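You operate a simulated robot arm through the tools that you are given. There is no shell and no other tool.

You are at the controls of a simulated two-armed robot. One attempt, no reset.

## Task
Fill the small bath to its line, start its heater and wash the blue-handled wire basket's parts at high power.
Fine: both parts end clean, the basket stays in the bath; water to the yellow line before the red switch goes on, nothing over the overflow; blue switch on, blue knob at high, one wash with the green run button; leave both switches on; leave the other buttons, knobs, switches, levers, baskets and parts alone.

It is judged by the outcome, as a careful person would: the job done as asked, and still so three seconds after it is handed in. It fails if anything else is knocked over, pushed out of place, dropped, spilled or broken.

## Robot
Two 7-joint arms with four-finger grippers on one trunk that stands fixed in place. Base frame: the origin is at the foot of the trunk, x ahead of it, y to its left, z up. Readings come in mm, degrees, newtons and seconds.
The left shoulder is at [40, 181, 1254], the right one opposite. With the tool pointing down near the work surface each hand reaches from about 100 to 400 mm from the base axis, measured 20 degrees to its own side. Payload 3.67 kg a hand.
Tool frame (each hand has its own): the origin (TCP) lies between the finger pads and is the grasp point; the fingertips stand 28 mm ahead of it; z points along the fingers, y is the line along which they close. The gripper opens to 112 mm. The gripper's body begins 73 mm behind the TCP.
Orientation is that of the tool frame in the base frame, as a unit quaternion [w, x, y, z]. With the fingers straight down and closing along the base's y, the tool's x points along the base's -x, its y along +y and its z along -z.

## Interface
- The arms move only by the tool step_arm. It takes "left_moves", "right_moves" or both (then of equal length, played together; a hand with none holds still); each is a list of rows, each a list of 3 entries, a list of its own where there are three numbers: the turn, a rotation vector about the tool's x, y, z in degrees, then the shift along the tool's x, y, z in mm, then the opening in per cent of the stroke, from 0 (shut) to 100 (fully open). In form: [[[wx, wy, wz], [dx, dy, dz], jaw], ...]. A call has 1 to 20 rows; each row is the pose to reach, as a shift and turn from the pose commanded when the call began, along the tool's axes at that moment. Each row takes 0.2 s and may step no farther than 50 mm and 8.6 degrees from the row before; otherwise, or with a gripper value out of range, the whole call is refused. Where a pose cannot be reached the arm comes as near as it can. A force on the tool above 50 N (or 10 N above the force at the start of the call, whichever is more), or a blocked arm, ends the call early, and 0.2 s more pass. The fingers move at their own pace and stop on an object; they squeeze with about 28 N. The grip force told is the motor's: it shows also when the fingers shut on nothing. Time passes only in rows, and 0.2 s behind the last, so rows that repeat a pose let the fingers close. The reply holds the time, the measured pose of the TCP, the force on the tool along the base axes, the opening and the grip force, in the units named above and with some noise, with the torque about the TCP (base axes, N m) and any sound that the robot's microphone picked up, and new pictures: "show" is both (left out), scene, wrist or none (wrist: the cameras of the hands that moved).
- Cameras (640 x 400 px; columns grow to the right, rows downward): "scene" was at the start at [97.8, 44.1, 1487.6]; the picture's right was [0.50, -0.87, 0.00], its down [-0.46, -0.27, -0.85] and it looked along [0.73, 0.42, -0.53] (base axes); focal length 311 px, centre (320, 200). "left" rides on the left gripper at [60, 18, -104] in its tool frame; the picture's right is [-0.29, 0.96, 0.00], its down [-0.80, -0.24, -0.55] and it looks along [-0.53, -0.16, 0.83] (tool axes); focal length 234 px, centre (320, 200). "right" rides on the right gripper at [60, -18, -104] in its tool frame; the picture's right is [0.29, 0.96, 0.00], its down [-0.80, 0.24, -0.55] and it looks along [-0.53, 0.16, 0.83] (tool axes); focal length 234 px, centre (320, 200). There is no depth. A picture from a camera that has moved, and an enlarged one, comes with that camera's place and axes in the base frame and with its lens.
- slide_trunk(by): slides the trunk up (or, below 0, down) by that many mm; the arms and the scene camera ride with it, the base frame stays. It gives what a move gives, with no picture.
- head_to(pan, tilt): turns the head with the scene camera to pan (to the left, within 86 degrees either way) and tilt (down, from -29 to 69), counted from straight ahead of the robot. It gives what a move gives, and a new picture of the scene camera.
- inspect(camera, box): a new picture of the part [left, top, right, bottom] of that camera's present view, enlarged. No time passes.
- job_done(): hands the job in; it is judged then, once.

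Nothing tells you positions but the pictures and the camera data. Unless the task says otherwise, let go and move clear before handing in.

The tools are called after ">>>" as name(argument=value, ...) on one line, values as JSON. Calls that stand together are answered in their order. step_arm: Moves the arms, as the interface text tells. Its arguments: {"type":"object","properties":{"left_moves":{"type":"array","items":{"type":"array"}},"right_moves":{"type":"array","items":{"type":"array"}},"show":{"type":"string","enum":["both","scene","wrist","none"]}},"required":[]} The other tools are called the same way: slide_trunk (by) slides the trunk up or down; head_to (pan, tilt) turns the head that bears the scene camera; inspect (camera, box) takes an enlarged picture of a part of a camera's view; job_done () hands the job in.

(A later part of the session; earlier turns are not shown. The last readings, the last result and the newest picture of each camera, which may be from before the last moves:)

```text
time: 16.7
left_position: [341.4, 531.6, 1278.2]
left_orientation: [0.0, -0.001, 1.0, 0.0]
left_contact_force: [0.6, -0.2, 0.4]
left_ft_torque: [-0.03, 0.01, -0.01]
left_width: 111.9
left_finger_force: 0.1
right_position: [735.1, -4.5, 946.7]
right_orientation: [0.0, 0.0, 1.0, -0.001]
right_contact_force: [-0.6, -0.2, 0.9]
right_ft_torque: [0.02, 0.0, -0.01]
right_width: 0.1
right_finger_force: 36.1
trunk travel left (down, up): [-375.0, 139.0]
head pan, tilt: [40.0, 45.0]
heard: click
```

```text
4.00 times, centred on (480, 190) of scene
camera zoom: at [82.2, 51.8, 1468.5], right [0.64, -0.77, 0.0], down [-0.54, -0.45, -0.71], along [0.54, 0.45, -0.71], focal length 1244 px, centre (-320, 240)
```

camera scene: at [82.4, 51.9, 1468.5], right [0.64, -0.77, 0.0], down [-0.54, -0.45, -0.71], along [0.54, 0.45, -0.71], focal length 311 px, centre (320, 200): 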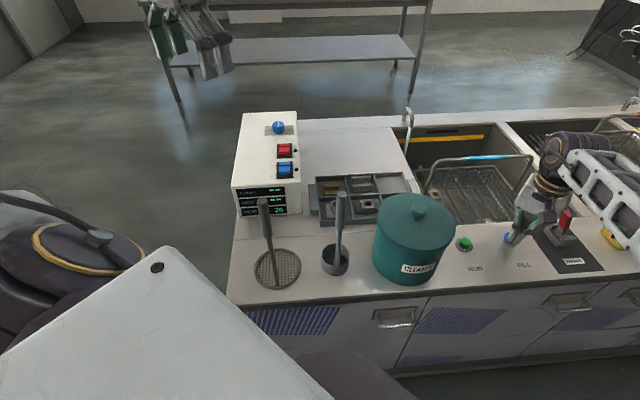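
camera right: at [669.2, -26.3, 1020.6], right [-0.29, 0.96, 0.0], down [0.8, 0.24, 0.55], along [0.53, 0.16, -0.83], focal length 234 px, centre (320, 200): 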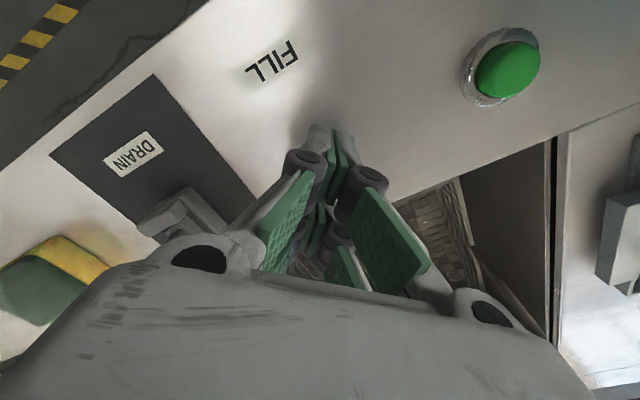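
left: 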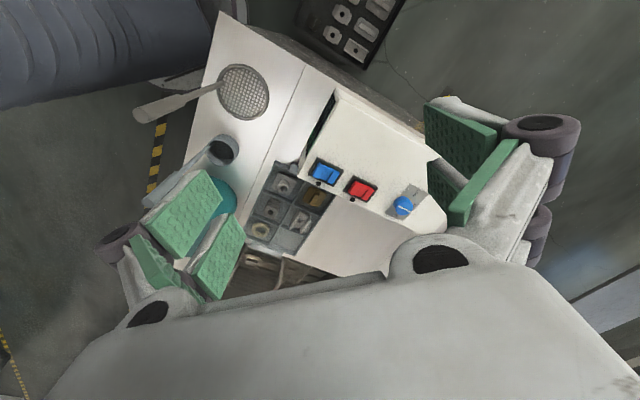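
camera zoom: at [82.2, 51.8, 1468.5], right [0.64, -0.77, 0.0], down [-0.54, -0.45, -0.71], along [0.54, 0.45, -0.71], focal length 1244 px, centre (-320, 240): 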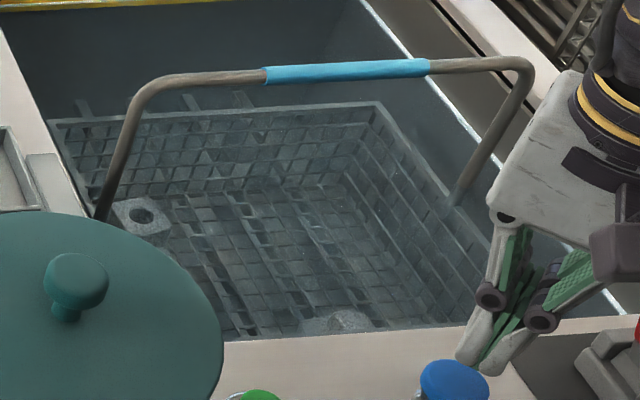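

The water is steady and the knob points at MID. I'll bring the left hand, closed, above the control box for a closer view of the rockers and raise the right hand clear.

>>> step_arm(left_moves=[[[0, 0, 0], [-31, 2, 31], 0], [[0, 0, 0], [-62, 4, 62], 0], [[0, 0, 0], [-93, 6, 93], 0], [[0, 0, 0], [-124, 8, 124], 0], [[0, 0, 0], [-155, 9, 155], 0], [[0, 0, 0], [-155, 9, 155], 0]], right_moves=[[[0, 0, 0], [0, 0, -20], 0], [[0, 0, 0], [0, 0, -40], 0], [[0, 0, 0], [0, 0, -60], 0], [[0, 0, 0], [0, 0, -80], 0], [[0, 0, 0], [0, 0, -100], 0], [[0, 0, 0], [0, 0, -100], 0]], show="both")

>>> inspect(camera="left", box=[200, 60, 440, 260])

```text
time: 18.1
left_position: [494.6, 539.2, 1124.5]
left_orientation: [0.001, 0.0, 1.0, 0.001]
left_contact_force: [0.1, 0.4, -0.8]
left_ft_torque: [0.02, -0.02, 0.04]
left_width: 0.2
left_finger_force: 27.7
right_position: [733.8, -4.4, 1047.1]
right_orientation: [0.0, 0.0, 1.0, 0.0]
right_contact_force: [-1.0, 0.3, 0.4]
right_ft_torque: [-0.01, 0.0, 0.02]
right_width: 0.1
right_finger_force: 35.7
trunk travel left (down, up): [-375.0, 139.0]
head pan, tilt: [40.0, 45.0]
camera scene: at [80.8, 51.4, 1468.6], right [0.64, -0.77, 0.0], down [-0.54, -0.45, -0.71], along [0.54, 0.45, -0.71], focal length 311 px, centre (320, 200)
camera right: at [674.4, -24.7, 1152.6], right [-0.29, 0.96, 0.0], down [0.8, 0.24, 0.55], along [0.53, 0.16, -0.83], focal length 234 px, centre (320, 200)
camera left: at [434.5, 560.1, 1228.9], right [0.29, 0.96, 0.0], down [0.8, -0.24, 0.55], along [0.53, -0.16, -0.83], focal length 234 px, centre (320, 200)
```

scene: 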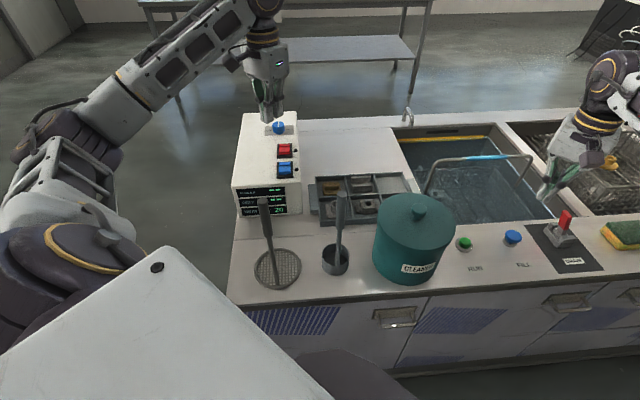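
right: 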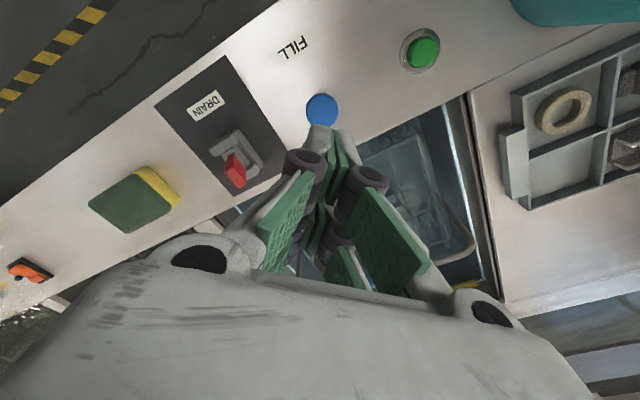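
left: 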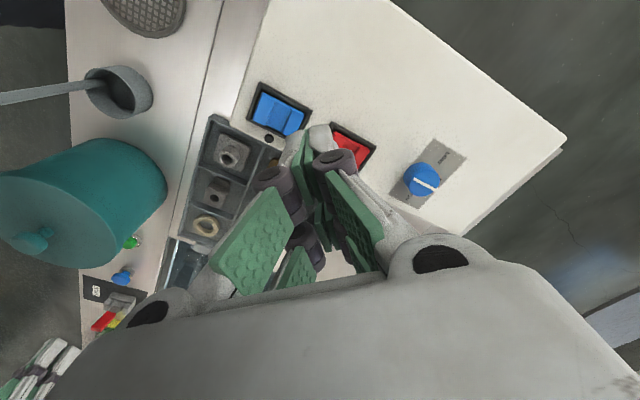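

```text
2.00 times, centred on (320, 160) of left
camera zoom: at [434.5, 560.1, 1228.9], right [0.29, 0.96, 0.0], down [0.8, -0.24, 0.55], along [0.53, -0.16, -0.83], focal length 468 px, centre (320, 280)
```

zoom: 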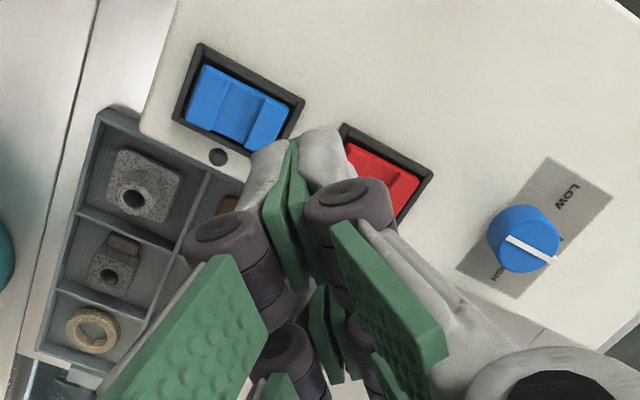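

The rockers are visible now. I'll zoom in on the blue one to see which half is raised.

>>> inspect(camera="left", box=[238, 72, 318, 152])

>>> inspect(camera="left", box=[310, 100, 470, 220])

>>> inspect(camera="scene", box=[265, 135, 305, 185])

```text
5.00 times, centred on (278, 112) of left
camera zoom: at [434.5, 560.1, 1228.9], right [0.29, 0.96, 0.0], down [0.8, -0.24, 0.55], along [0.53, -0.16, -0.83], focal length 1171 px, centre (530, 640)
```

zoom: 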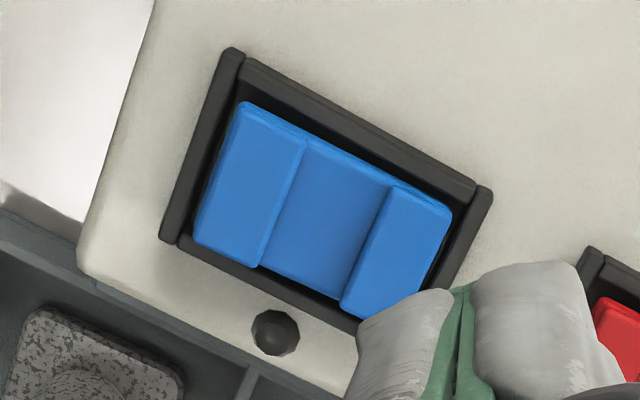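

```text
3.33 times, centred on (390, 160) of left
camera zoom: at [434.5, 560.1, 1228.9], right [0.29, 0.96, 0.0], down [0.8, -0.24, 0.55], along [0.53, -0.16, -0.83], focal length 781 px, centre (87, 333)
```

zoom: 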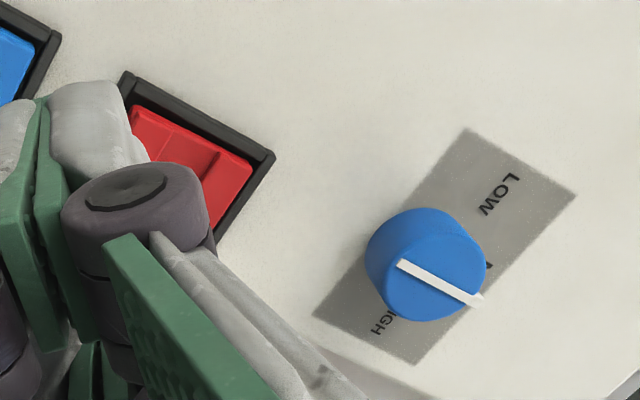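

```text
8.00 times, centred on (285, 160) of scene
camera zoom: at [80.8, 51.4, 1468.6], right [0.64, -0.77, 0.0], down [-0.54, -0.45, -0.71], along [0.54, 0.45, -0.71], focal length 2488 px, centre (600, 520)
```

zoom: 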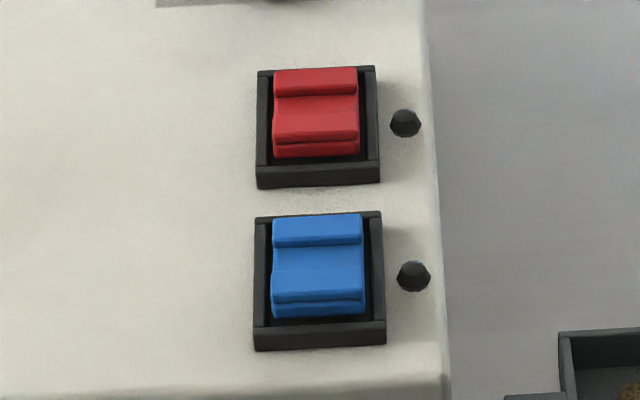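

The far pad of each rocker is raised, so pressing the far end should turn it on. I'll turn the left hand to align with the box and hover over the red rocker's far pad, about [547, 567, 985].

>>> step_arm(left_moves=[[[0, 0, -7.5], [-8.5, 4.5, 10], 0], [[0, 0, -15], [-17, 9, 20], 0], [[0, 0, -22.5], [-25.5, 13.5, 30], 0], [[0, 0, -30], [-34, 18, 40], 0], [[0, 0, -37.5], [-42.5, 22.5, 50], 0], [[0, 0, -45], [-51, 27, 60], 0], [[0, 0, -45], [-51, 27, 60], 0]], show="both")

>>> inspect(camera="left", box=[220, 40, 440, 200])

>>> inspect(camera="scene", box=[235, 100, 315, 180])

```text
time: 19.7
left_position: [548.0, 567.8, 1062.2]
left_orientation: [0.001, -0.383, 0.924, 0.0]
left_contact_force: [-0.3, -0.1, 1.0]
left_ft_torque: [-0.01, 0.02, 0.01]
left_width: 0.1
left_finger_force: 28.2
right_position: [734.3, -4.8, 1047.0]
right_orientation: [0.0, 0.0, 1.0, -0.001]
right_contact_force: [-0.2, 0.1, 0.6]
right_ft_torque: [0.02, -0.02, 0.01]
right_width: 0.2
right_finger_force: 36.1
trunk travel left (down, up): [-375.0, 139.0]
head pan, tilt: [40.0, 45.0]
camera scene: at [82.2, 51.7, 1468.5], right [0.64, -0.77, 0.0], down [-0.54, -0.45, -0.71], along [0.54, 0.45, -0.71], focal length 311 px, centre (320, 200)
camera left: at [491.5, 539.6, 1167.3], right [-0.47, 0.88, 0.0], down [0.73, 0.39, 0.55], along [0.49, 0.26, -0.83], focal length 234 px, centre (320, 200)
```

scene: 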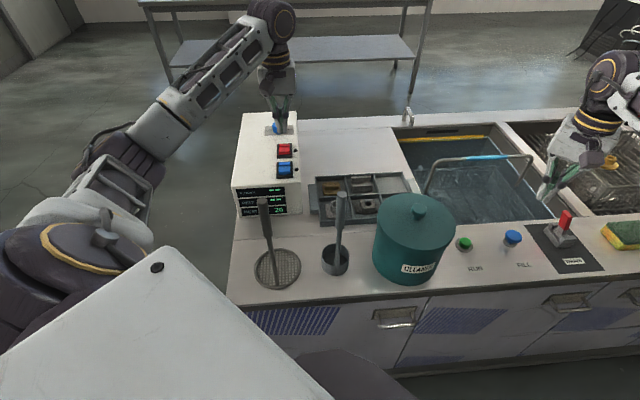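
left: 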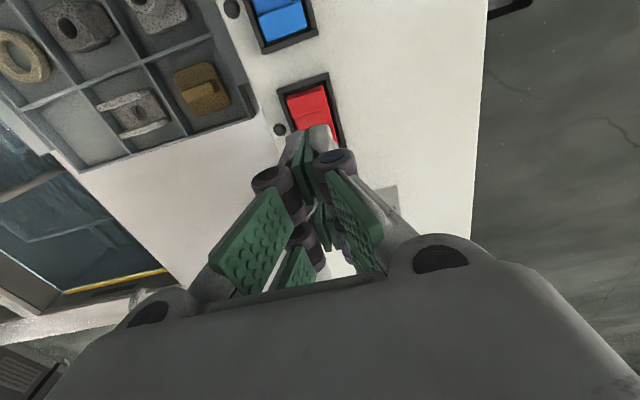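

```text
2.50 times, centred on (330, 120) of left
camera zoom: at [491.5, 539.6, 1167.3], right [-0.47, 0.88, 0.0], down [0.73, 0.39, 0.55], along [0.49, 0.26, -0.83], focal length 585 px, centre (295, 400)
```

zoom: 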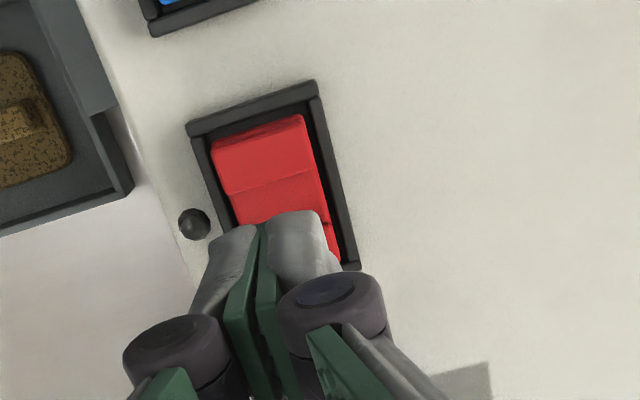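

```text
5.00 times, centred on (275, 140) of scene
camera zoom: at [82.2, 51.7, 1468.5], right [0.64, -0.77, 0.0], down [-0.54, -0.45, -0.71], along [0.54, 0.45, -0.71], focal length 1555 px, centre (545, 500)
```

zoom: 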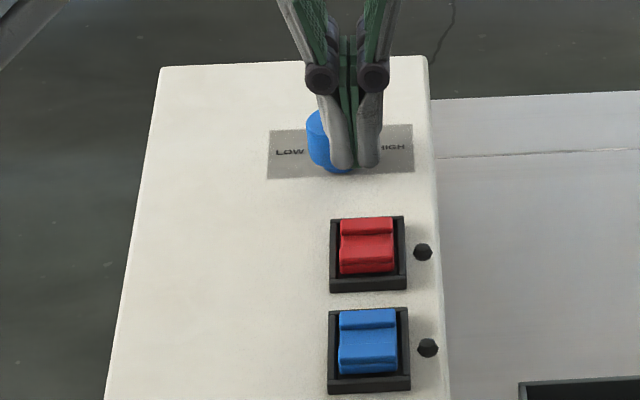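

The tips line up over the red rocker's far pad. I'll lower in small steps, shifted about 4 mm toward the rocker's centre to clear the frame.

>>> step_arm(left_moves=[[[0, 0, 0], [4, 0, 15], 0], [[0, 0, 0], [4, 0, 27], 0], [[0, 0, 0], [4, 0, 32], 0], [[0, 0, 0], [4, 0, 36], 0], [[0, 0, 0], [4, 0, 40], 0]], show="wrist")

>>> inspect(camera="scene", box=[255, 120, 319, 180])

```text
time: 20.9
left_position: [545.1, 565.9, 1023.0]
left_orientation: [0.001, -0.383, 0.924, 0.0]
left_contact_force: [-1.2, -0.1, 0.0]
left_ft_torque: [0.02, 0.01, -0.01]
left_width: 0.2
left_finger_force: 28.3
right_position: [734.1, -4.1, 1046.1]
right_orientation: [0.0, 0.0, 1.0, -0.001]
right_contact_force: [-1.0, -0.1, 0.0]
right_ft_torque: [-0.05, -0.02, 0.02]
right_width: 0.0
right_finger_force: 35.8
trunk travel left (down, up): [-375.0, 139.0]
head pan, tilt: [40.0, 45.0]
camera left: at [489.6, 536.9, 1126.8], right [-0.47, 0.88, 0.0], down [0.73, 0.39, 0.55], along [0.49, 0.26, -0.83], focal length 234 px, centre (320, 200)
```

left: 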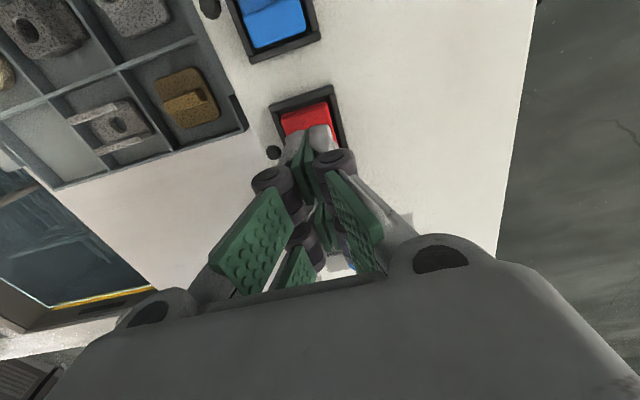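

```text
6.67 times, centred on (287, 150) of scene
camera zoom: at [82.6, 51.8, 1468.5], right [0.64, -0.77, 0.0], down [-0.54, -0.45, -0.71], along [0.54, 0.45, -0.71], focal length 2074 px, centre (540, 533)
```

zoom: 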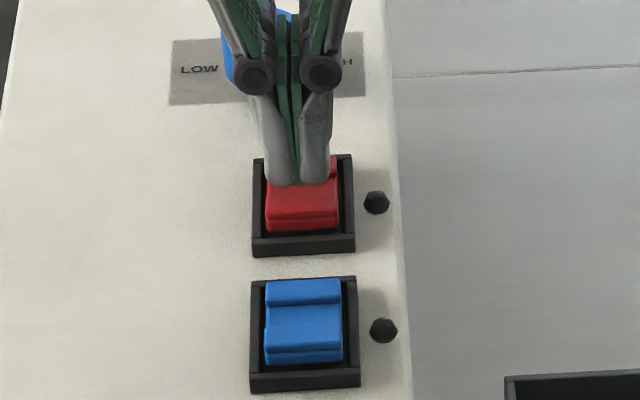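

No contact yet. The tips look slightly close to the rocker's centre, so I'll shift 5 mm outward and keep lowering gently.

>>> step_arm(left_moves=[[[0, 0, 0], [-5, 0, 0], 0], [[0, 0, 0], [-5, 0, 4], 0], [[0, 0, 0], [-5, 0, 7], 0], [[0, 0, 0], [-5, 0, 10], 0], [[0, 0, 0], [-5, 0, 13], 0]], show="wrist")

>>> inspect(camera="scene", box=[255, 120, 319, 180])

```text
time: 22.1
left_position: [548.8, 568.9, 1014.5]
left_orientation: [0.003, -0.383, 0.924, 0.0]
left_contact_force: [5.4, 4.3, 23.3]
left_ft_torque: [-0.11, 0.14, -0.03]
left_width: 6.3
left_finger_force: 35.5
right_position: [733.7, -7.0, 1045.9]
right_orientation: [0.0, 0.0, 1.0, 0.001]
right_contact_force: [0.0, -0.3, 0.4]
right_ft_torque: [0.01, -0.01, 0.0]
right_width: 0.0
right_finger_force: 35.9
trunk travel left (down, up): [-375.0, 139.0]
head pan, tilt: [40.0, 45.0]
camera left: at [492.2, 540.3, 1117.6], right [-0.47, 0.88, 0.0], down [0.73, 0.39, 0.56], along [0.49, 0.27, -0.83], focal length 234 px, centre (320, 200)
```

left: 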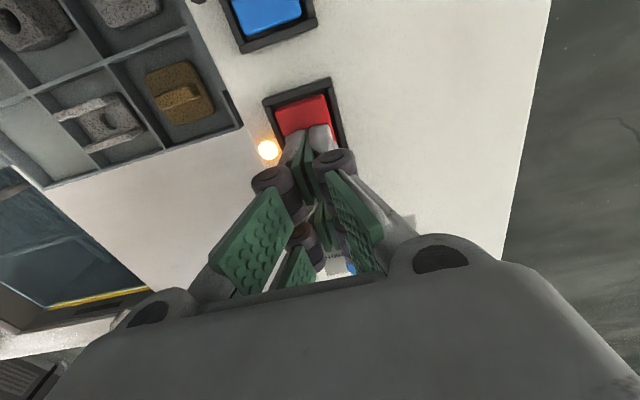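

```text
6.67 times, centred on (287, 150) of scene
camera zoom: at [81.2, 50.2, 1468.9], right [0.64, -0.77, 0.0], down [-0.54, -0.45, -0.71], along [0.54, 0.46, -0.71], focal length 2074 px, centre (540, 533)
```

zoom: 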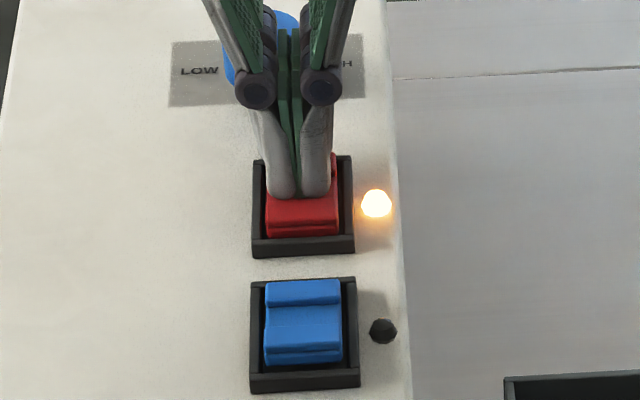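

The red switch's lamp lit. I'll lift off and check that it stays on.

>>> step_arm(left_moves=[[[0, 0, 0], [0, 0, -15], 0], [[0, 0, 0], [0, 0, -35], 0], [[0, 0, 0], [0, 0, -45], 0]], show="none")

>>> inspect(camera="scene", box=[255, 120, 319, 180])

>>> inspect(camera="scene", box=[225, 170, 305, 220])

```text
time: 22.9
left_position: [549.1, 568.2, 1054.3]
left_orientation: [-0.001, -0.382, 0.924, 0.001]
left_contact_force: [0.3, 0.6, 0.4]
left_ft_torque: [-0.01, 0.03, 0.0]
left_width: 0.1
left_finger_force: 35.7
right_position: [736.4, -5.1, 1045.6]
right_orientation: [0.0, 0.0, 1.0, 0.0]
right_contact_force: [0.0, 0.1, 0.1]
right_ft_torque: [-0.02, -0.03, -0.03]
right_width: 0.2
right_finger_force: 35.7
trunk travel left (down, up): [-375.0, 139.0]
head pan, tilt: [40.0, 45.0]
```

```text
6.67 times, centred on (287, 150) of scene
camera zoom: at [82.8, 52.1, 1468.4], right [0.64, -0.77, 0.0], down [-0.54, -0.46, -0.71], along [0.54, 0.45, -0.71], focal length 2074 px, centre (540, 533)
```

zoom: 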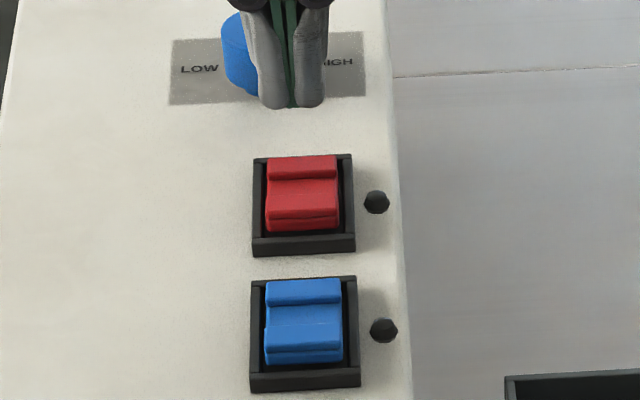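

```text
8.00 times, centred on (265, 195) of scene
camera zoom: at [82.8, 52.1, 1468.4], right [0.64, -0.77, 0.0], down [-0.54, -0.46, -0.71], along [0.54, 0.45, -0.71], focal length 2488 px, centre (760, 240)
```

zoom: 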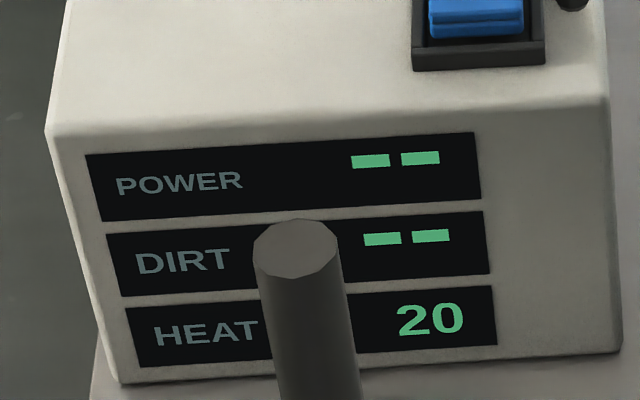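

It sprang back, so the press was not deep enough to latch. I'll press again at the same place, a few millimetres deeper.

>>> step_arm(left_moves=[[[0, 0, 0], [0, 0, 25], 0], [[0, 0, 0], [0, 0, 40], 0], [[0, 0, 0], [0, 0, 45], 0], [[0, 0, 0], [0, 0, 47], 0], [[0, 0, 0], [0, 0, 49], 0], [[0, 0, 0], [0, 0, 50], 0]], show="none")

>>> inspect(camera="scene", box=[265, 130, 305, 170])

>>> inspect(camera="left", box=[240, 60, 360, 160])

```text
time: 24.2
left_position: [549.2, 569.1, 1014.5]
left_orientation: [0.008, -0.383, 0.924, -0.001]
left_contact_force: [-6.2, -6.9, 15.5]
left_ft_torque: [-0.37, 0.44, -0.01]
left_width: 5.9
left_finger_force: 36.1
right_position: [733.5, -6.1, 1045.8]
right_orientation: [0.0, 0.0, 1.0, 0.001]
right_contact_force: [-0.6, 0.7, 0.6]
right_ft_torque: [-0.02, -0.01, 0.01]
right_width: 0.0
right_finger_force: 35.9
trunk travel left (down, up): [-375.0, 139.0]
head pan, tilt: [40.0, 45.0]
stopped in row 6 (left hand): the force on the tool passed its limit at 52 N (the readings are from after the stop); the commanded pose is now the measured one
```

```text
10.00 times, centred on (285, 150) of scene
camera zoom: at [80.9, 50.3, 1468.4], right [0.64, -0.77, 0.0], down [-0.54, -0.45, -0.71], along [0.54, 0.46, -0.71], focal length 3110 px, centre (670, 700)
```

zoom: 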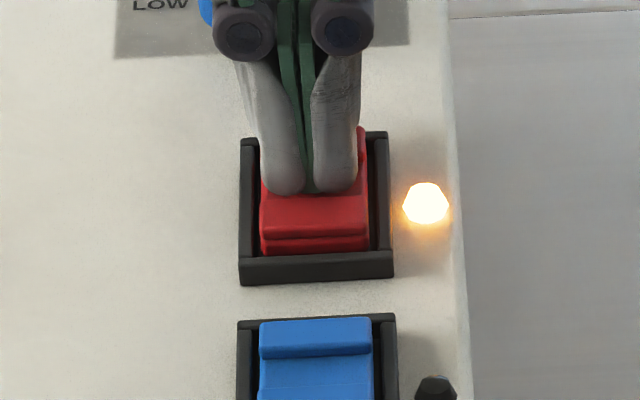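

```text
4.00 times, centred on (300, 110) of left
camera zoom: at [491.8, 540.7, 1117.3], right [-0.48, 0.88, 0.0], down [0.72, 0.39, 0.57], along [0.5, 0.27, -0.82], focal length 937 px, centre (400, 560)
```

zoom: 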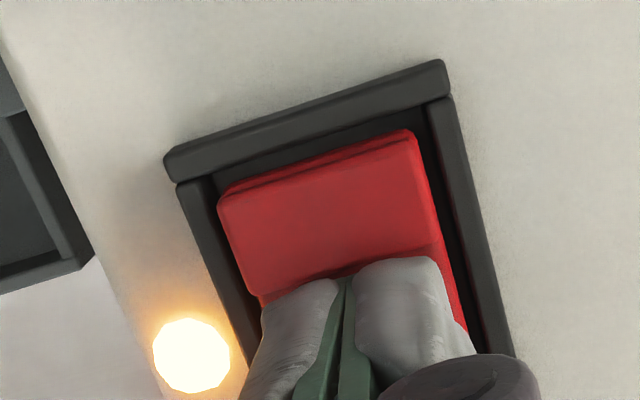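

The lamp lights while held, but the wide flat tips are blocked before the rocker snaps over. I'll lift, check the rocker, then tilt the hand about 15° so the tips' far edge leads onto the end of the far pad.

>>> step_arm(left_moves=[[[0, 0, 0], [0, 0, -15], 0], [[0, 5, 0], [-2, 0, -30], 0], [[0, 10, 0], [-4, 0, -35], 0], [[0, 15, 0], [-6, 0, -35], 0], [[0, 15, 0], [-6, 0, -35], 0]], show="wrist")

>>> inspect(camera="scene", box=[255, 110, 319, 170])

>>> inspect(camera="left", box=[240, 60, 360, 160])

```text
time: 25.4
left_position: [553.8, 574.7, 1044.9]
left_orientation: [-0.113, -0.381, 0.916, -0.051]
left_contact_force: [-0.7, 0.2, -0.2]
left_ft_torque: [0.0, -0.04, -0.04]
left_width: 0.0
left_finger_force: 35.6
right_position: [734.8, -4.0, 1046.4]
right_orientation: [0.0, 0.0, 1.0, 0.001]
right_contact_force: [-0.1, -0.1, -0.9]
right_ft_torque: [-0.01, 0.0, 0.01]
right_width: 0.0
right_finger_force: 35.4
trunk travel left (down, up): [-375.0, 139.0]
head pan, tilt: [40.0, 45.0]
camera left: at [517.0, 567.0, 1161.5], right [-0.48, 0.87, -0.08], down [0.81, 0.48, 0.34], along [0.33, 0.1, -0.94], focal length 234 px, centre (320, 200)
```

left: 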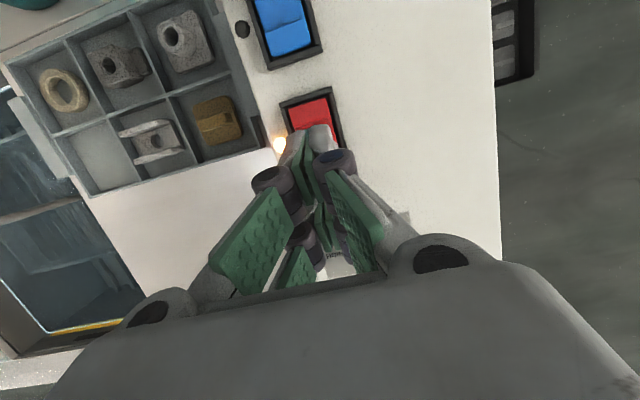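

```text
6.67 times, centred on (287, 140) of scene
camera zoom: at [82.2, 51.6, 1468.5], right [0.64, -0.77, 0.0], down [-0.54, -0.45, -0.71], along [0.54, 0.45, -0.71], focal length 2074 px, centre (540, 600)
```

zoom: 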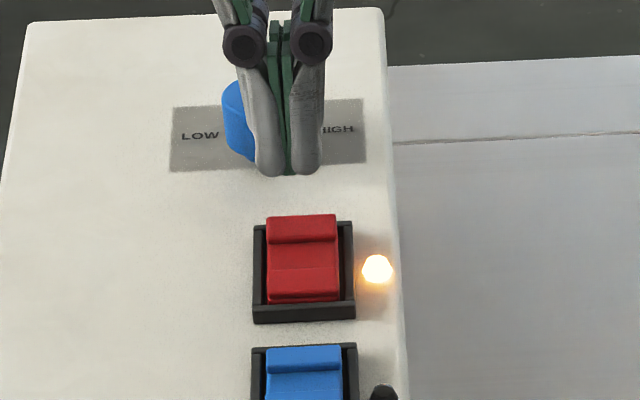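

```text
4.00 times, centred on (300, 110) of left
camera zoom: at [517.0, 567.0, 1161.5], right [-0.48, 0.87, -0.08], down [0.81, 0.48, 0.34], along [0.33, 0.1, -0.94], focal length 937 px, centre (400, 560)
```

zoom: 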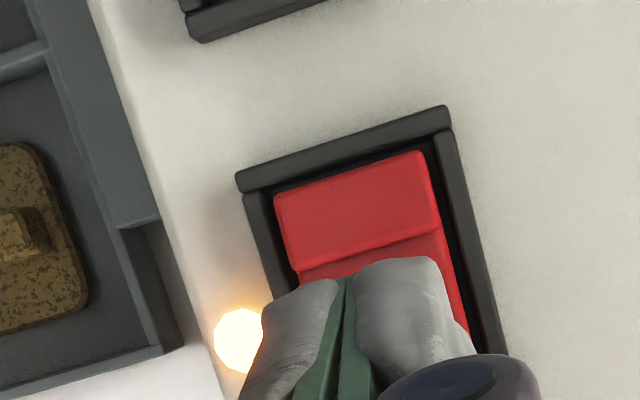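

The red lamp now stays lit with the fingers clear, so it latched. I'll check the display and the rocker again.

>>> inspect(camera="scene", box=[225, 170, 305, 220])

>>> inspect(camera="scene", box=[265, 135, 305, 185])

```text
8.00 times, centred on (265, 195) of scene
camera zoom: at [82.2, 51.6, 1468.5], right [0.64, -0.77, 0.0], down [-0.54, -0.45, -0.71], along [0.54, 0.45, -0.71], focal length 2488 px, centre (760, 240)
```

zoom: 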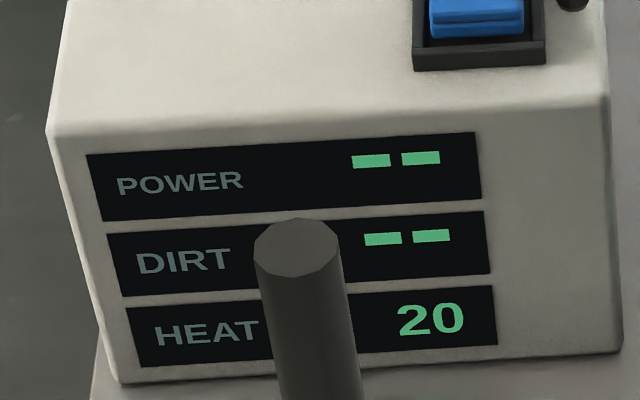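

```text
8.00 times, centred on (285, 160) of scene
camera zoom: at [82.2, 51.6, 1468.5], right [0.64, -0.77, 0.0], down [-0.54, -0.45, -0.71], along [0.54, 0.45, -0.71], focal length 2488 px, centre (600, 520)
```

zoom: 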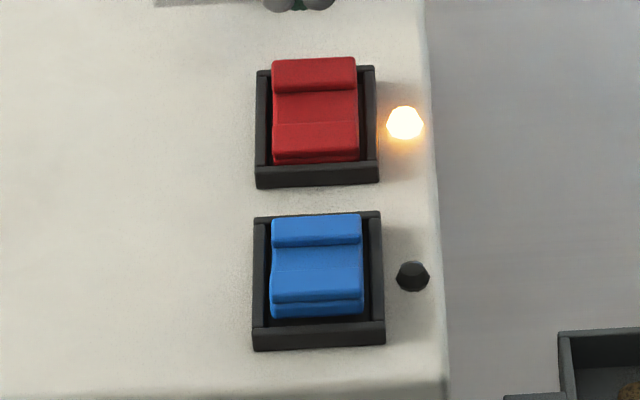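

In the latched-on position the red rocker's near end is down and its far end up, so the blue one needs its near end pressed. I'll move the left hand to the blue rocker, tilted the other way so the near edge of the tips leads.

>>> step_arm(left_moves=[[[0, -7.5, 0], [32.6, 0, -6.8], 0], [[0, -15, 0], [61.4, 0, 0.9], 0], [[0, -22.5, 0], [90.1, 0, 8.6], 0], [[0, -30, 0], [118.8, 0, 16.3], 0], [[0, -30, 0], [114.9, 0, 30.8], 0], [[0, -30, 0], [114.9, 0, 30.8], 0]], show="both")

>>> inspect(camera="scene", box=[255, 120, 319, 180])

>>> inspect(camera="left", box=[220, 60, 380, 180])

```text
time: 26.9
left_position: [470.5, 489.8, 1043.6]
left_orientation: [0.127, -0.381, 0.914, 0.05]
left_contact_force: [0.8, 0.0, -0.3]
left_ft_torque: [0.0, -0.04, 0.01]
left_width: 0.0
left_finger_force: 36.1
right_position: [734.9, -5.3, 1045.9]
right_orientation: [-0.001, 0.0, 1.0, 0.0]
right_contact_force: [0.5, -0.6, -0.1]
right_ft_torque: [0.0, -0.01, 0.02]
right_width: 0.2
right_finger_force: 36.0
trunk travel left (down, up): [-375.0, 139.0]
head pan, tilt: [40.0, 45.0]
camera scene: at [82.6, 51.9, 1468.5], right [0.64, -0.77, 0.0], down [-0.54, -0.45, -0.71], along [0.54, 0.45, -0.71], focal length 311 px, centre (320, 200)
camera left: at [396.1, 444.0, 1128.4], right [-0.48, 0.87, 0.07], down [0.6, 0.27, 0.75], along [0.63, 0.41, -0.66], focal length 234 px, centre (320, 200)
```

scene: 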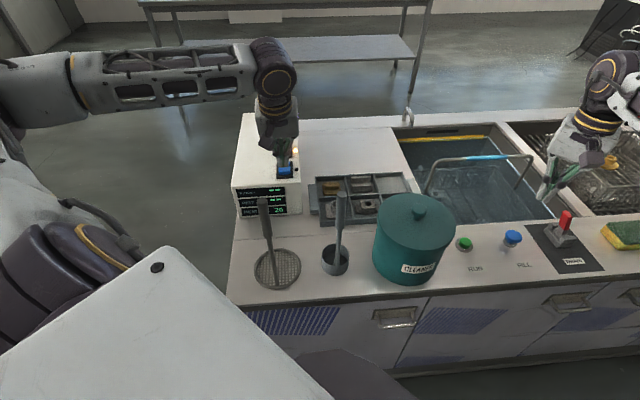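
left: 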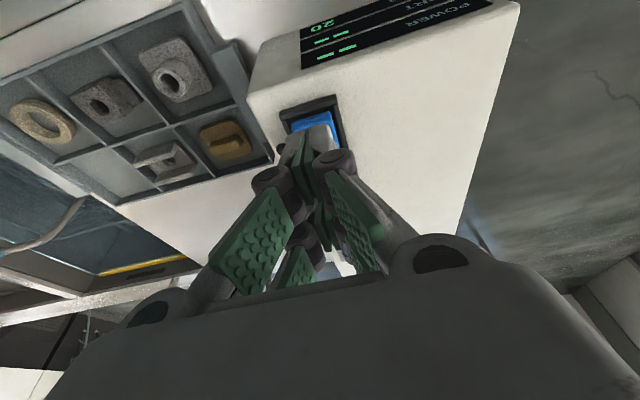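

```text
6.67 times, centred on (287, 150) of scene
camera zoom: at [82.6, 51.9, 1468.5], right [0.64, -0.77, 0.0], down [-0.54, -0.45, -0.71], along [0.54, 0.45, -0.71], focal length 2074 px, centre (540, 533)
```

zoom: 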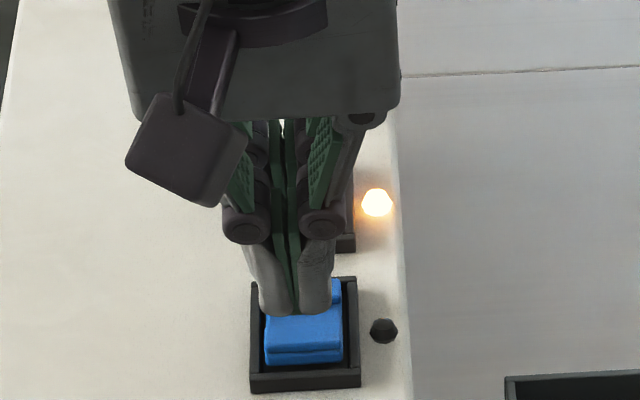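

```text
3.33 times, centred on (300, 120) of left
camera zoom: at [396.1, 444.0, 1128.4], right [-0.48, 0.87, 0.07], down [0.6, 0.27, 0.75], along [0.63, 0.41, -0.66], focal length 781 px, centre (387, 467)
```

zoom: 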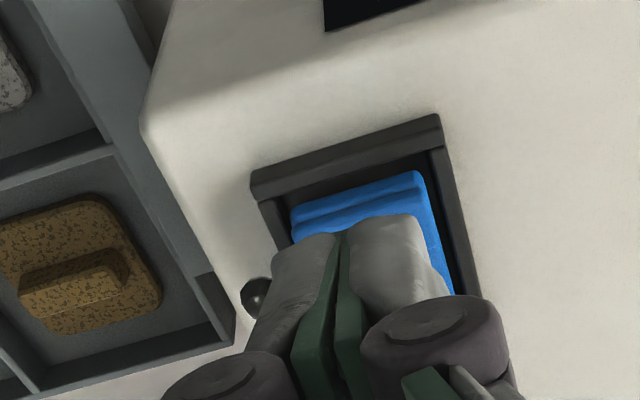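

The tips are over the blue rocker's near end. I'll shift about 3 mm to centre them and press down in small steps.

>>> step_arm(left_moves=[[[0, 0, 0], [-0.8, -3, 8.5], 0], [[0, 0, 0], [0.7, -3, 14.3], 0], [[0, 0, 0], [1.8, -3, 18.2], 0], [[0, 0, 0], [2.5, -3, 21.1], 0], [[0, 0, 0], [3.3, -3, 24], 0]], show="none")

>>> inspect(camera="scene", box=[255, 130, 319, 190])

```text
time: 28.1
left_position: [475.5, 489.6, 1021.2]
left_orientation: [0.127, -0.381, 0.915, 0.049]
left_contact_force: [0.2, 0.6, 0.1]
left_ft_torque: [-0.01, 0.01, 0.0]
left_width: 0.1
left_finger_force: 35.4
right_position: [734.9, -4.7, 1046.1]
right_orientation: [0.0, 0.001, 1.0, 0.0]
right_contact_force: [0.5, -0.3, 0.2]
right_ft_torque: [0.01, -0.02, 0.03]
right_width: 0.0
right_finger_force: 35.4
trunk travel left (down, up): [-375.0, 139.0]
head pan, tilt: [40.0, 45.0]
```

```text
6.67 times, centred on (287, 160) of scene
camera zoom: at [82.4, 51.6, 1468.5], right [0.64, -0.77, 0.0], down [-0.54, -0.45, -0.71], along [0.54, 0.45, -0.71], focal length 2074 px, centre (540, 467)
```

zoom: 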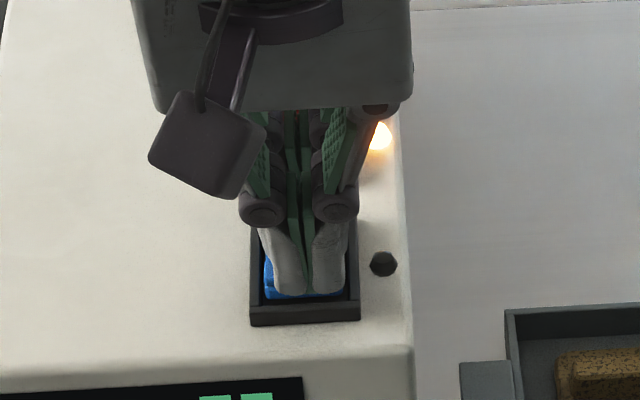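

Still no contact, and the tips look too close to the frame's near bar. I'll lift a little, shift 7 mm away from it, and descend again.

>>> step_arm(left_moves=[[[0, 0, 0], [-2.1, 0, -7.7], 0], [[0, 0, 0], [-8.9, 2, -5.9], 0], [[0, 0, 0], [-6.8, 2, 1.8], 0], [[0, 0, 0], [-5.8, 2, 5.7], 0], [[0, 0, 0], [-5, 2, 8.6], 0], [[0, 0, 0], [-4.2, 2, 11.5], 0]], show="none")

>>> inspect(camera="scene", box=[255, 130, 319, 190])

```text
time: 29.4
left_position: [478.0, 497.2, 1015.8]
left_orientation: [0.131, -0.381, 0.914, 0.05]
left_contact_force: [-1.6, 2.9, 32.6]
left_ft_torque: [-0.3, 0.51, -0.21]
left_width: 5.9
left_finger_force: 35.8
right_position: [733.1, -6.1, 1046.7]
right_orientation: [0.001, 0.0, 1.0, 0.001]
right_contact_force: [-0.8, -0.2, 0.0]
right_ft_torque: [0.03, 0.01, -0.04]
right_width: 0.2
right_finger_force: 35.7
trunk travel left (down, up): [-375.0, 139.0]
head pan, tilt: [40.0, 45.0]
```

```text
6.67 times, centred on (287, 160) of scene
camera zoom: at [79.5, 49.4, 1469.0], right [0.64, -0.77, 0.0], down [-0.54, -0.45, -0.71], along [0.54, 0.46, -0.71], focal length 2074 px, centre (540, 467)
```

zoom: 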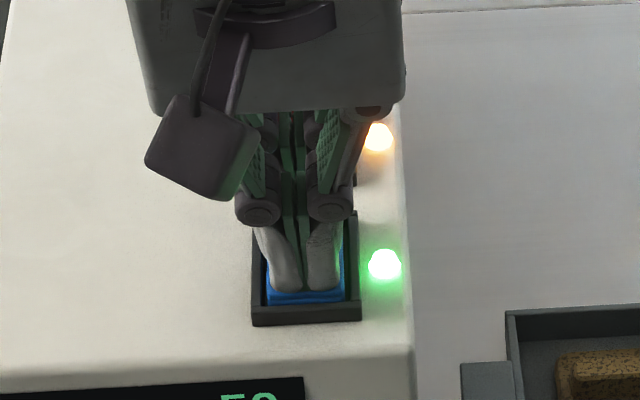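

The blue lamp is lit and the display shows a power value. I'll lift straight up and check that it latched.

>>> step_arm(left_moves=[[[0, 0, 0], [-2.6, 0, -9.7], 0], [[0, 0, 0], [-7.8, 0, -29], 0], [[0, 0, 0], [-12.9, 0, -48], 0]], show="none")

>>> inspect(camera="scene", box=[225, 130, 321, 220])

```text
time: 30.2
left_position: [477.7, 499.0, 1060.0]
left_orientation: [0.125, -0.381, 0.915, 0.05]
left_contact_force: [0.8, -0.7, -0.5]
left_ft_torque: [0.0, -0.01, -0.03]
left_width: 0.0
left_finger_force: 35.8
right_position: [735.4, -4.2, 1046.4]
right_orientation: [0.0, 0.0, 1.0, 0.0]
right_contact_force: [-0.6, 0.8, 0.7]
right_ft_torque: [0.02, 0.01, 0.02]
right_width: 0.1
right_finger_force: 35.6
trunk travel left (down, up): [-375.0, 139.0]
head pan, tilt: [40.0, 45.0]
```

```text
4.44 times, centred on (273, 175) of scene
camera zoom: at [82.7, 51.7, 1468.4], right [0.64, -0.77, 0.0], down [-0.54, -0.45, -0.71], along [0.54, 0.45, -0.71], focal length 1382 px, centre (529, 311)
```

zoom: 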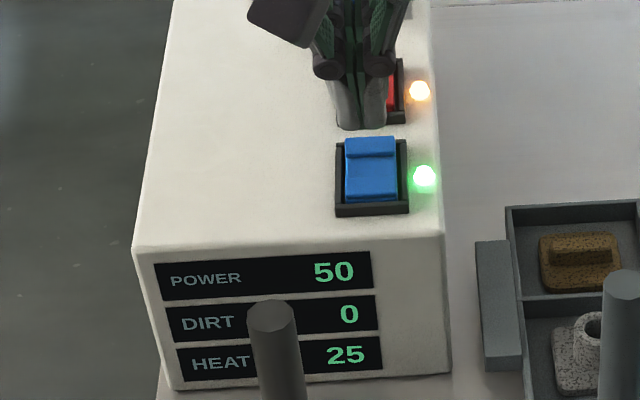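

Both switches are latched on. The display reads POWER 50, DIRT 0 and HEAT 25, with heat rising. Next I'll bring the left hand upright and open above the knob, about [590, 632, 1002].

>>> step_arm(left_moves=[[[0, 5, 0], [-42.5, 3.7, 8.8], 30], [[0, 10, 0], [-85.1, 7.3, 17.6], 65], [[0, 15, 0], [-127.6, 11, 26.4], 65], [[0, 15, 0], [-170.2, 14.6, 35.2], 65], [[0, 15, 0], [-170.2, 14.6, 35.2], 65]], show="both")

>>> inspect(camera="left", box=[220, 60, 420, 220])

>>> inspect(camera="scene", box=[225, 90, 321, 180])

```text
time: 31.4
left_position: [590.0, 630.3, 1073.6]
left_orientation: [0.006, -0.384, 0.923, 0.0]
left_contact_force: [-0.6, -0.3, -0.4]
left_ft_torque: [0.0, -0.04, -0.03]
left_width: 72.9
left_finger_force: 0.0
right_position: [733.3, -5.9, 1046.1]
right_orientation: [0.0, 0.0, 1.0, 0.001]
right_contact_force: [0.5, 0.2, 0.0]
right_ft_torque: [0.01, 0.02, 0.01]
right_width: 0.0
right_finger_force: 35.3
trunk travel left (down, up): [-375.0, 139.0]
head pan, tilt: [40.0, 45.0]
camera scene: at [81.7, 51.6, 1468.5], right [0.64, -0.77, 0.0], down [-0.54, -0.45, -0.71], along [0.54, 0.45, -0.71], focal length 311 px, centre (320, 200)
camera left: at [532.8, 601.3, 1176.3], right [-0.48, 0.88, 0.0], down [0.73, 0.39, 0.56], along [0.5, 0.27, -0.83], focal length 234 px, centre (320, 200)
```

scene: 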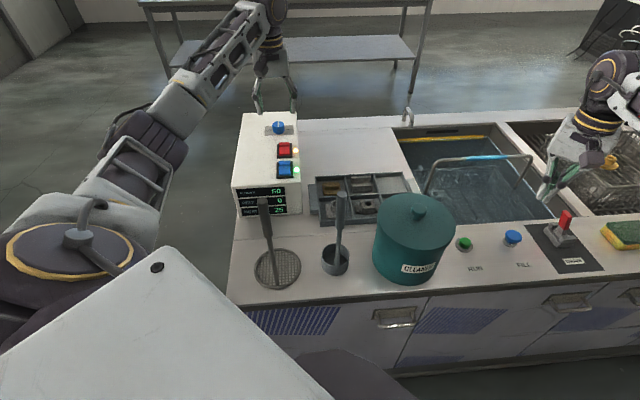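
left: 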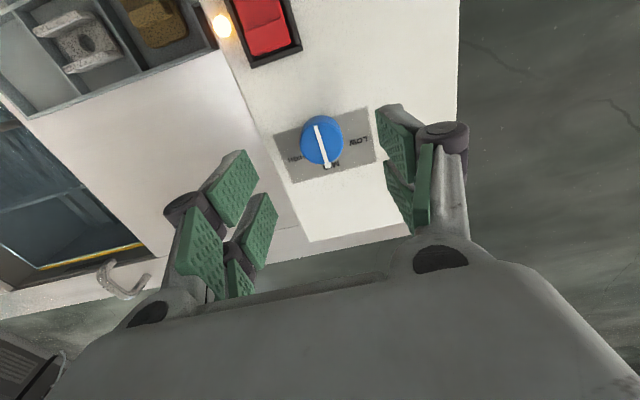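

```text
2.50 times, centred on (320, 140) of left
camera zoom: at [532.8, 601.3, 1176.3], right [-0.48, 0.88, 0.0], down [0.73, 0.39, 0.56], along [0.5, 0.27, -0.83], focal length 585 px, centre (320, 350)
```

zoom: 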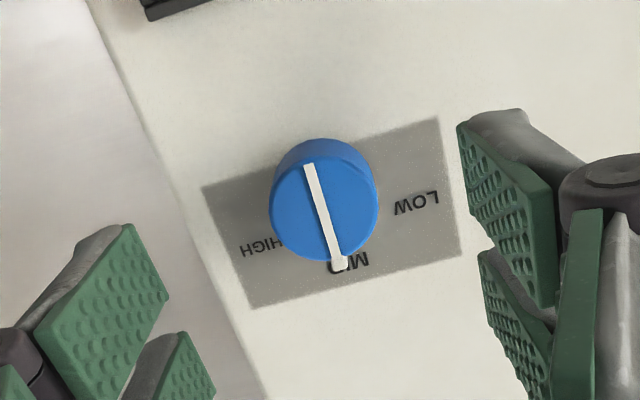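

```text
4.44 times, centred on (273, 135) of scene
camera zoom: at [81.7, 51.6, 1468.5], right [0.64, -0.77, 0.0], down [-0.54, -0.45, -0.71], along [0.54, 0.45, -0.71], focal length 1382 px, centre (529, 489)
```

zoom: 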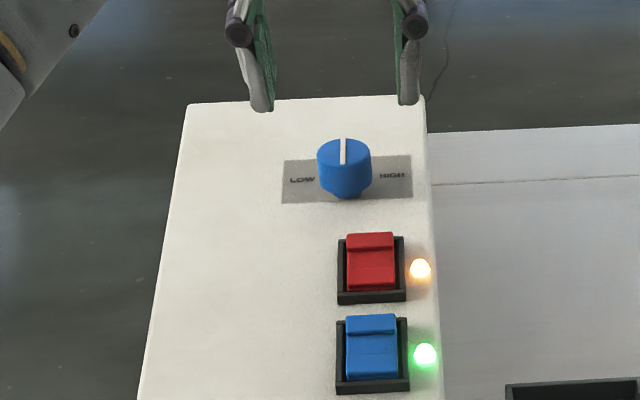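

The knob is centred under the hand, and HIGH sits about 60° clockwise from MID. I'll descend around the knob with the jaws open.

>>> step_arm(left_moves=[[[0, 0, 0], [-1, 1, 20], 65], [[0, 0, 0], [-1, 1, 40], 65], [[0, 0, 0], [-1, 1, 52], 65], [[0, 0, 0], [-1, 1, 59], 65], [[0, 0, 0], [-1, 1, 59], 65]], show="wrist")

>>> inspect(camera="scene", box=[245, 100, 309, 150])

>>> inspect(camera="left", box=[220, 60, 420, 220])

```text
time: 32.6
left_position: [590.1, 631.3, 1012.2]
left_orientation: [0.007, -0.385, 0.923, 0.0]
left_contact_force: [-0.4, 0.4, 0.0]
left_ft_torque: [0.01, 0.0, -0.04]
left_width: 72.9
left_finger_force: 0.0
right_position: [734.0, -4.4, 1046.2]
right_orientation: [0.0, 0.001, 1.0, 0.001]
right_contact_force: [-0.3, 0.6, 0.1]
right_ft_torque: [-0.02, 0.02, 0.0]
right_width: 0.0
right_finger_force: 35.9
trunk travel left (down, up): [-375.0, 139.0]
head pan, tilt: [40.0, 45.0]
camera left: at [533.3, 602.6, 1115.3], right [-0.48, 0.88, 0.0], down [0.73, 0.39, 0.56], along [0.5, 0.27, -0.83], focal length 234 px, centre (320, 200)
```

left: 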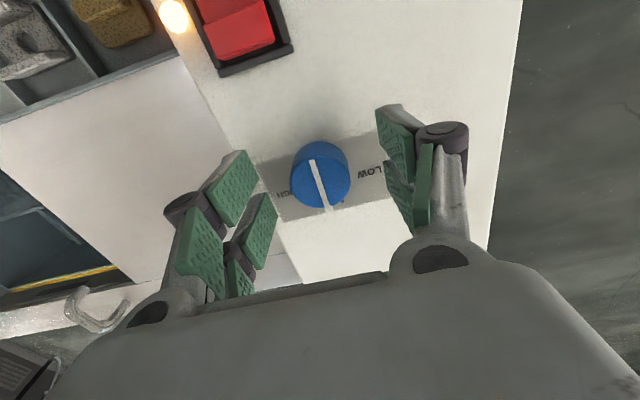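

```text
8.00 times, centred on (277, 125) of scene
camera zoom: at [82.5, 51.7, 1468.5], right [0.64, -0.77, 0.0], down [-0.54, -0.45, -0.71], along [0.54, 0.45, -0.71], focal length 2488 px, centre (664, 800)
```

zoom: 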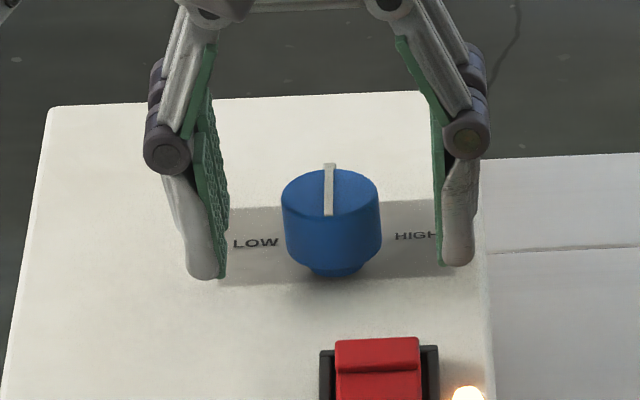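

```text
2.50 times, centred on (320, 140) of left
camera zoom: at [533.3, 602.6, 1115.3], right [-0.48, 0.88, 0.0], down [0.73, 0.39, 0.56], along [0.5, 0.27, -0.83], focal length 585 px, centre (320, 350)
```

zoom: 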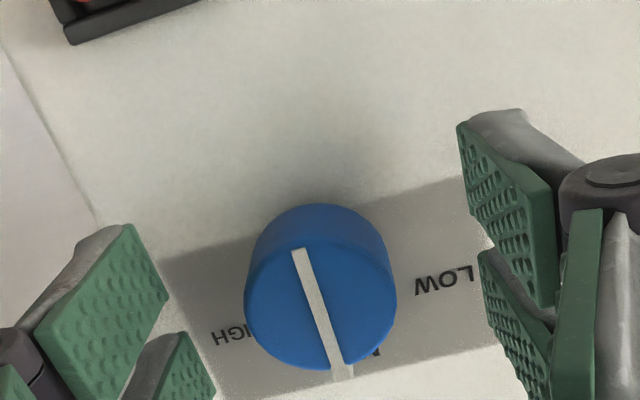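

The fingers straddle the knob evenly. I'll close on it.

>>> step_arm(left_moves=[[[0, 0, 0], [0, 0, 0], 40], [[0, 0, 0], [0, 0, 0], 20], [[0, 0, 0], [0, 0, 0], 20], [[0, 0, 0], [0, 0, 0], 20]], show="none")

>>> inspect(camera="scene", box=[245, 100, 309, 150])

>>> inspect(camera="scene", box=[225, 170, 305, 220])

```text
time: 33.6
left_position: [591.2, 631.4, 1011.6]
left_orientation: [0.006, -0.384, 0.923, -0.001]
left_contact_force: [0.3, -1.1, -1.1]
left_ft_torque: [0.13, -0.24, -0.02]
left_width: 32.1
left_finger_force: 45.2
right_position: [735.2, -5.1, 1046.2]
right_orientation: [0.0, 0.0, 1.0, 0.0]
right_contact_force: [-0.3, 0.1, 0.5]
right_ft_torque: [-0.02, 0.02, 0.01]
right_width: 0.0
right_finger_force: 36.1
trunk travel left (down, up): [-375.0, 139.0]
head pan, tilt: [40.0, 45.0]
```

```text
8.00 times, centred on (277, 125) of scene
camera zoom: at [82.9, 51.7, 1468.4], right [0.64, -0.77, 0.0], down [-0.54, -0.45, -0.71], along [0.54, 0.45, -0.71], focal length 2488 px, centre (664, 800)
```

zoom: 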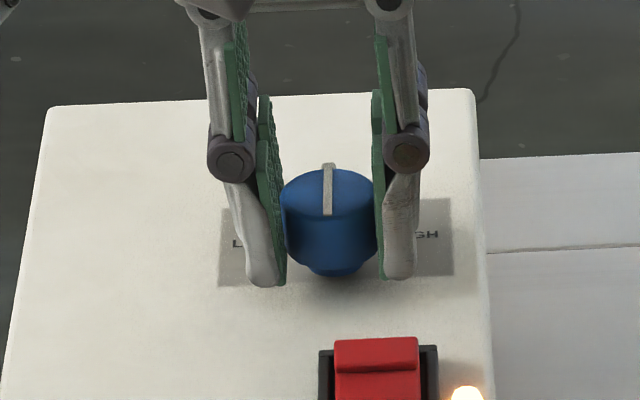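

```text
8.00 times, centred on (265, 195) of scene
camera zoom: at [82.9, 51.7, 1468.4], right [0.64, -0.77, 0.0], down [-0.54, -0.45, -0.71], along [0.54, 0.45, -0.71], focal length 2488 px, centre (760, 240)
```

zoom: 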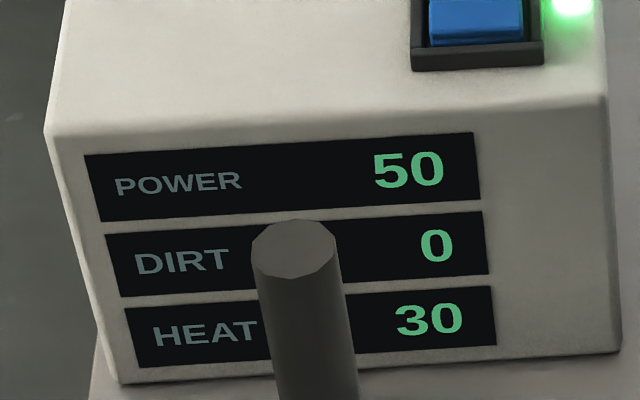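

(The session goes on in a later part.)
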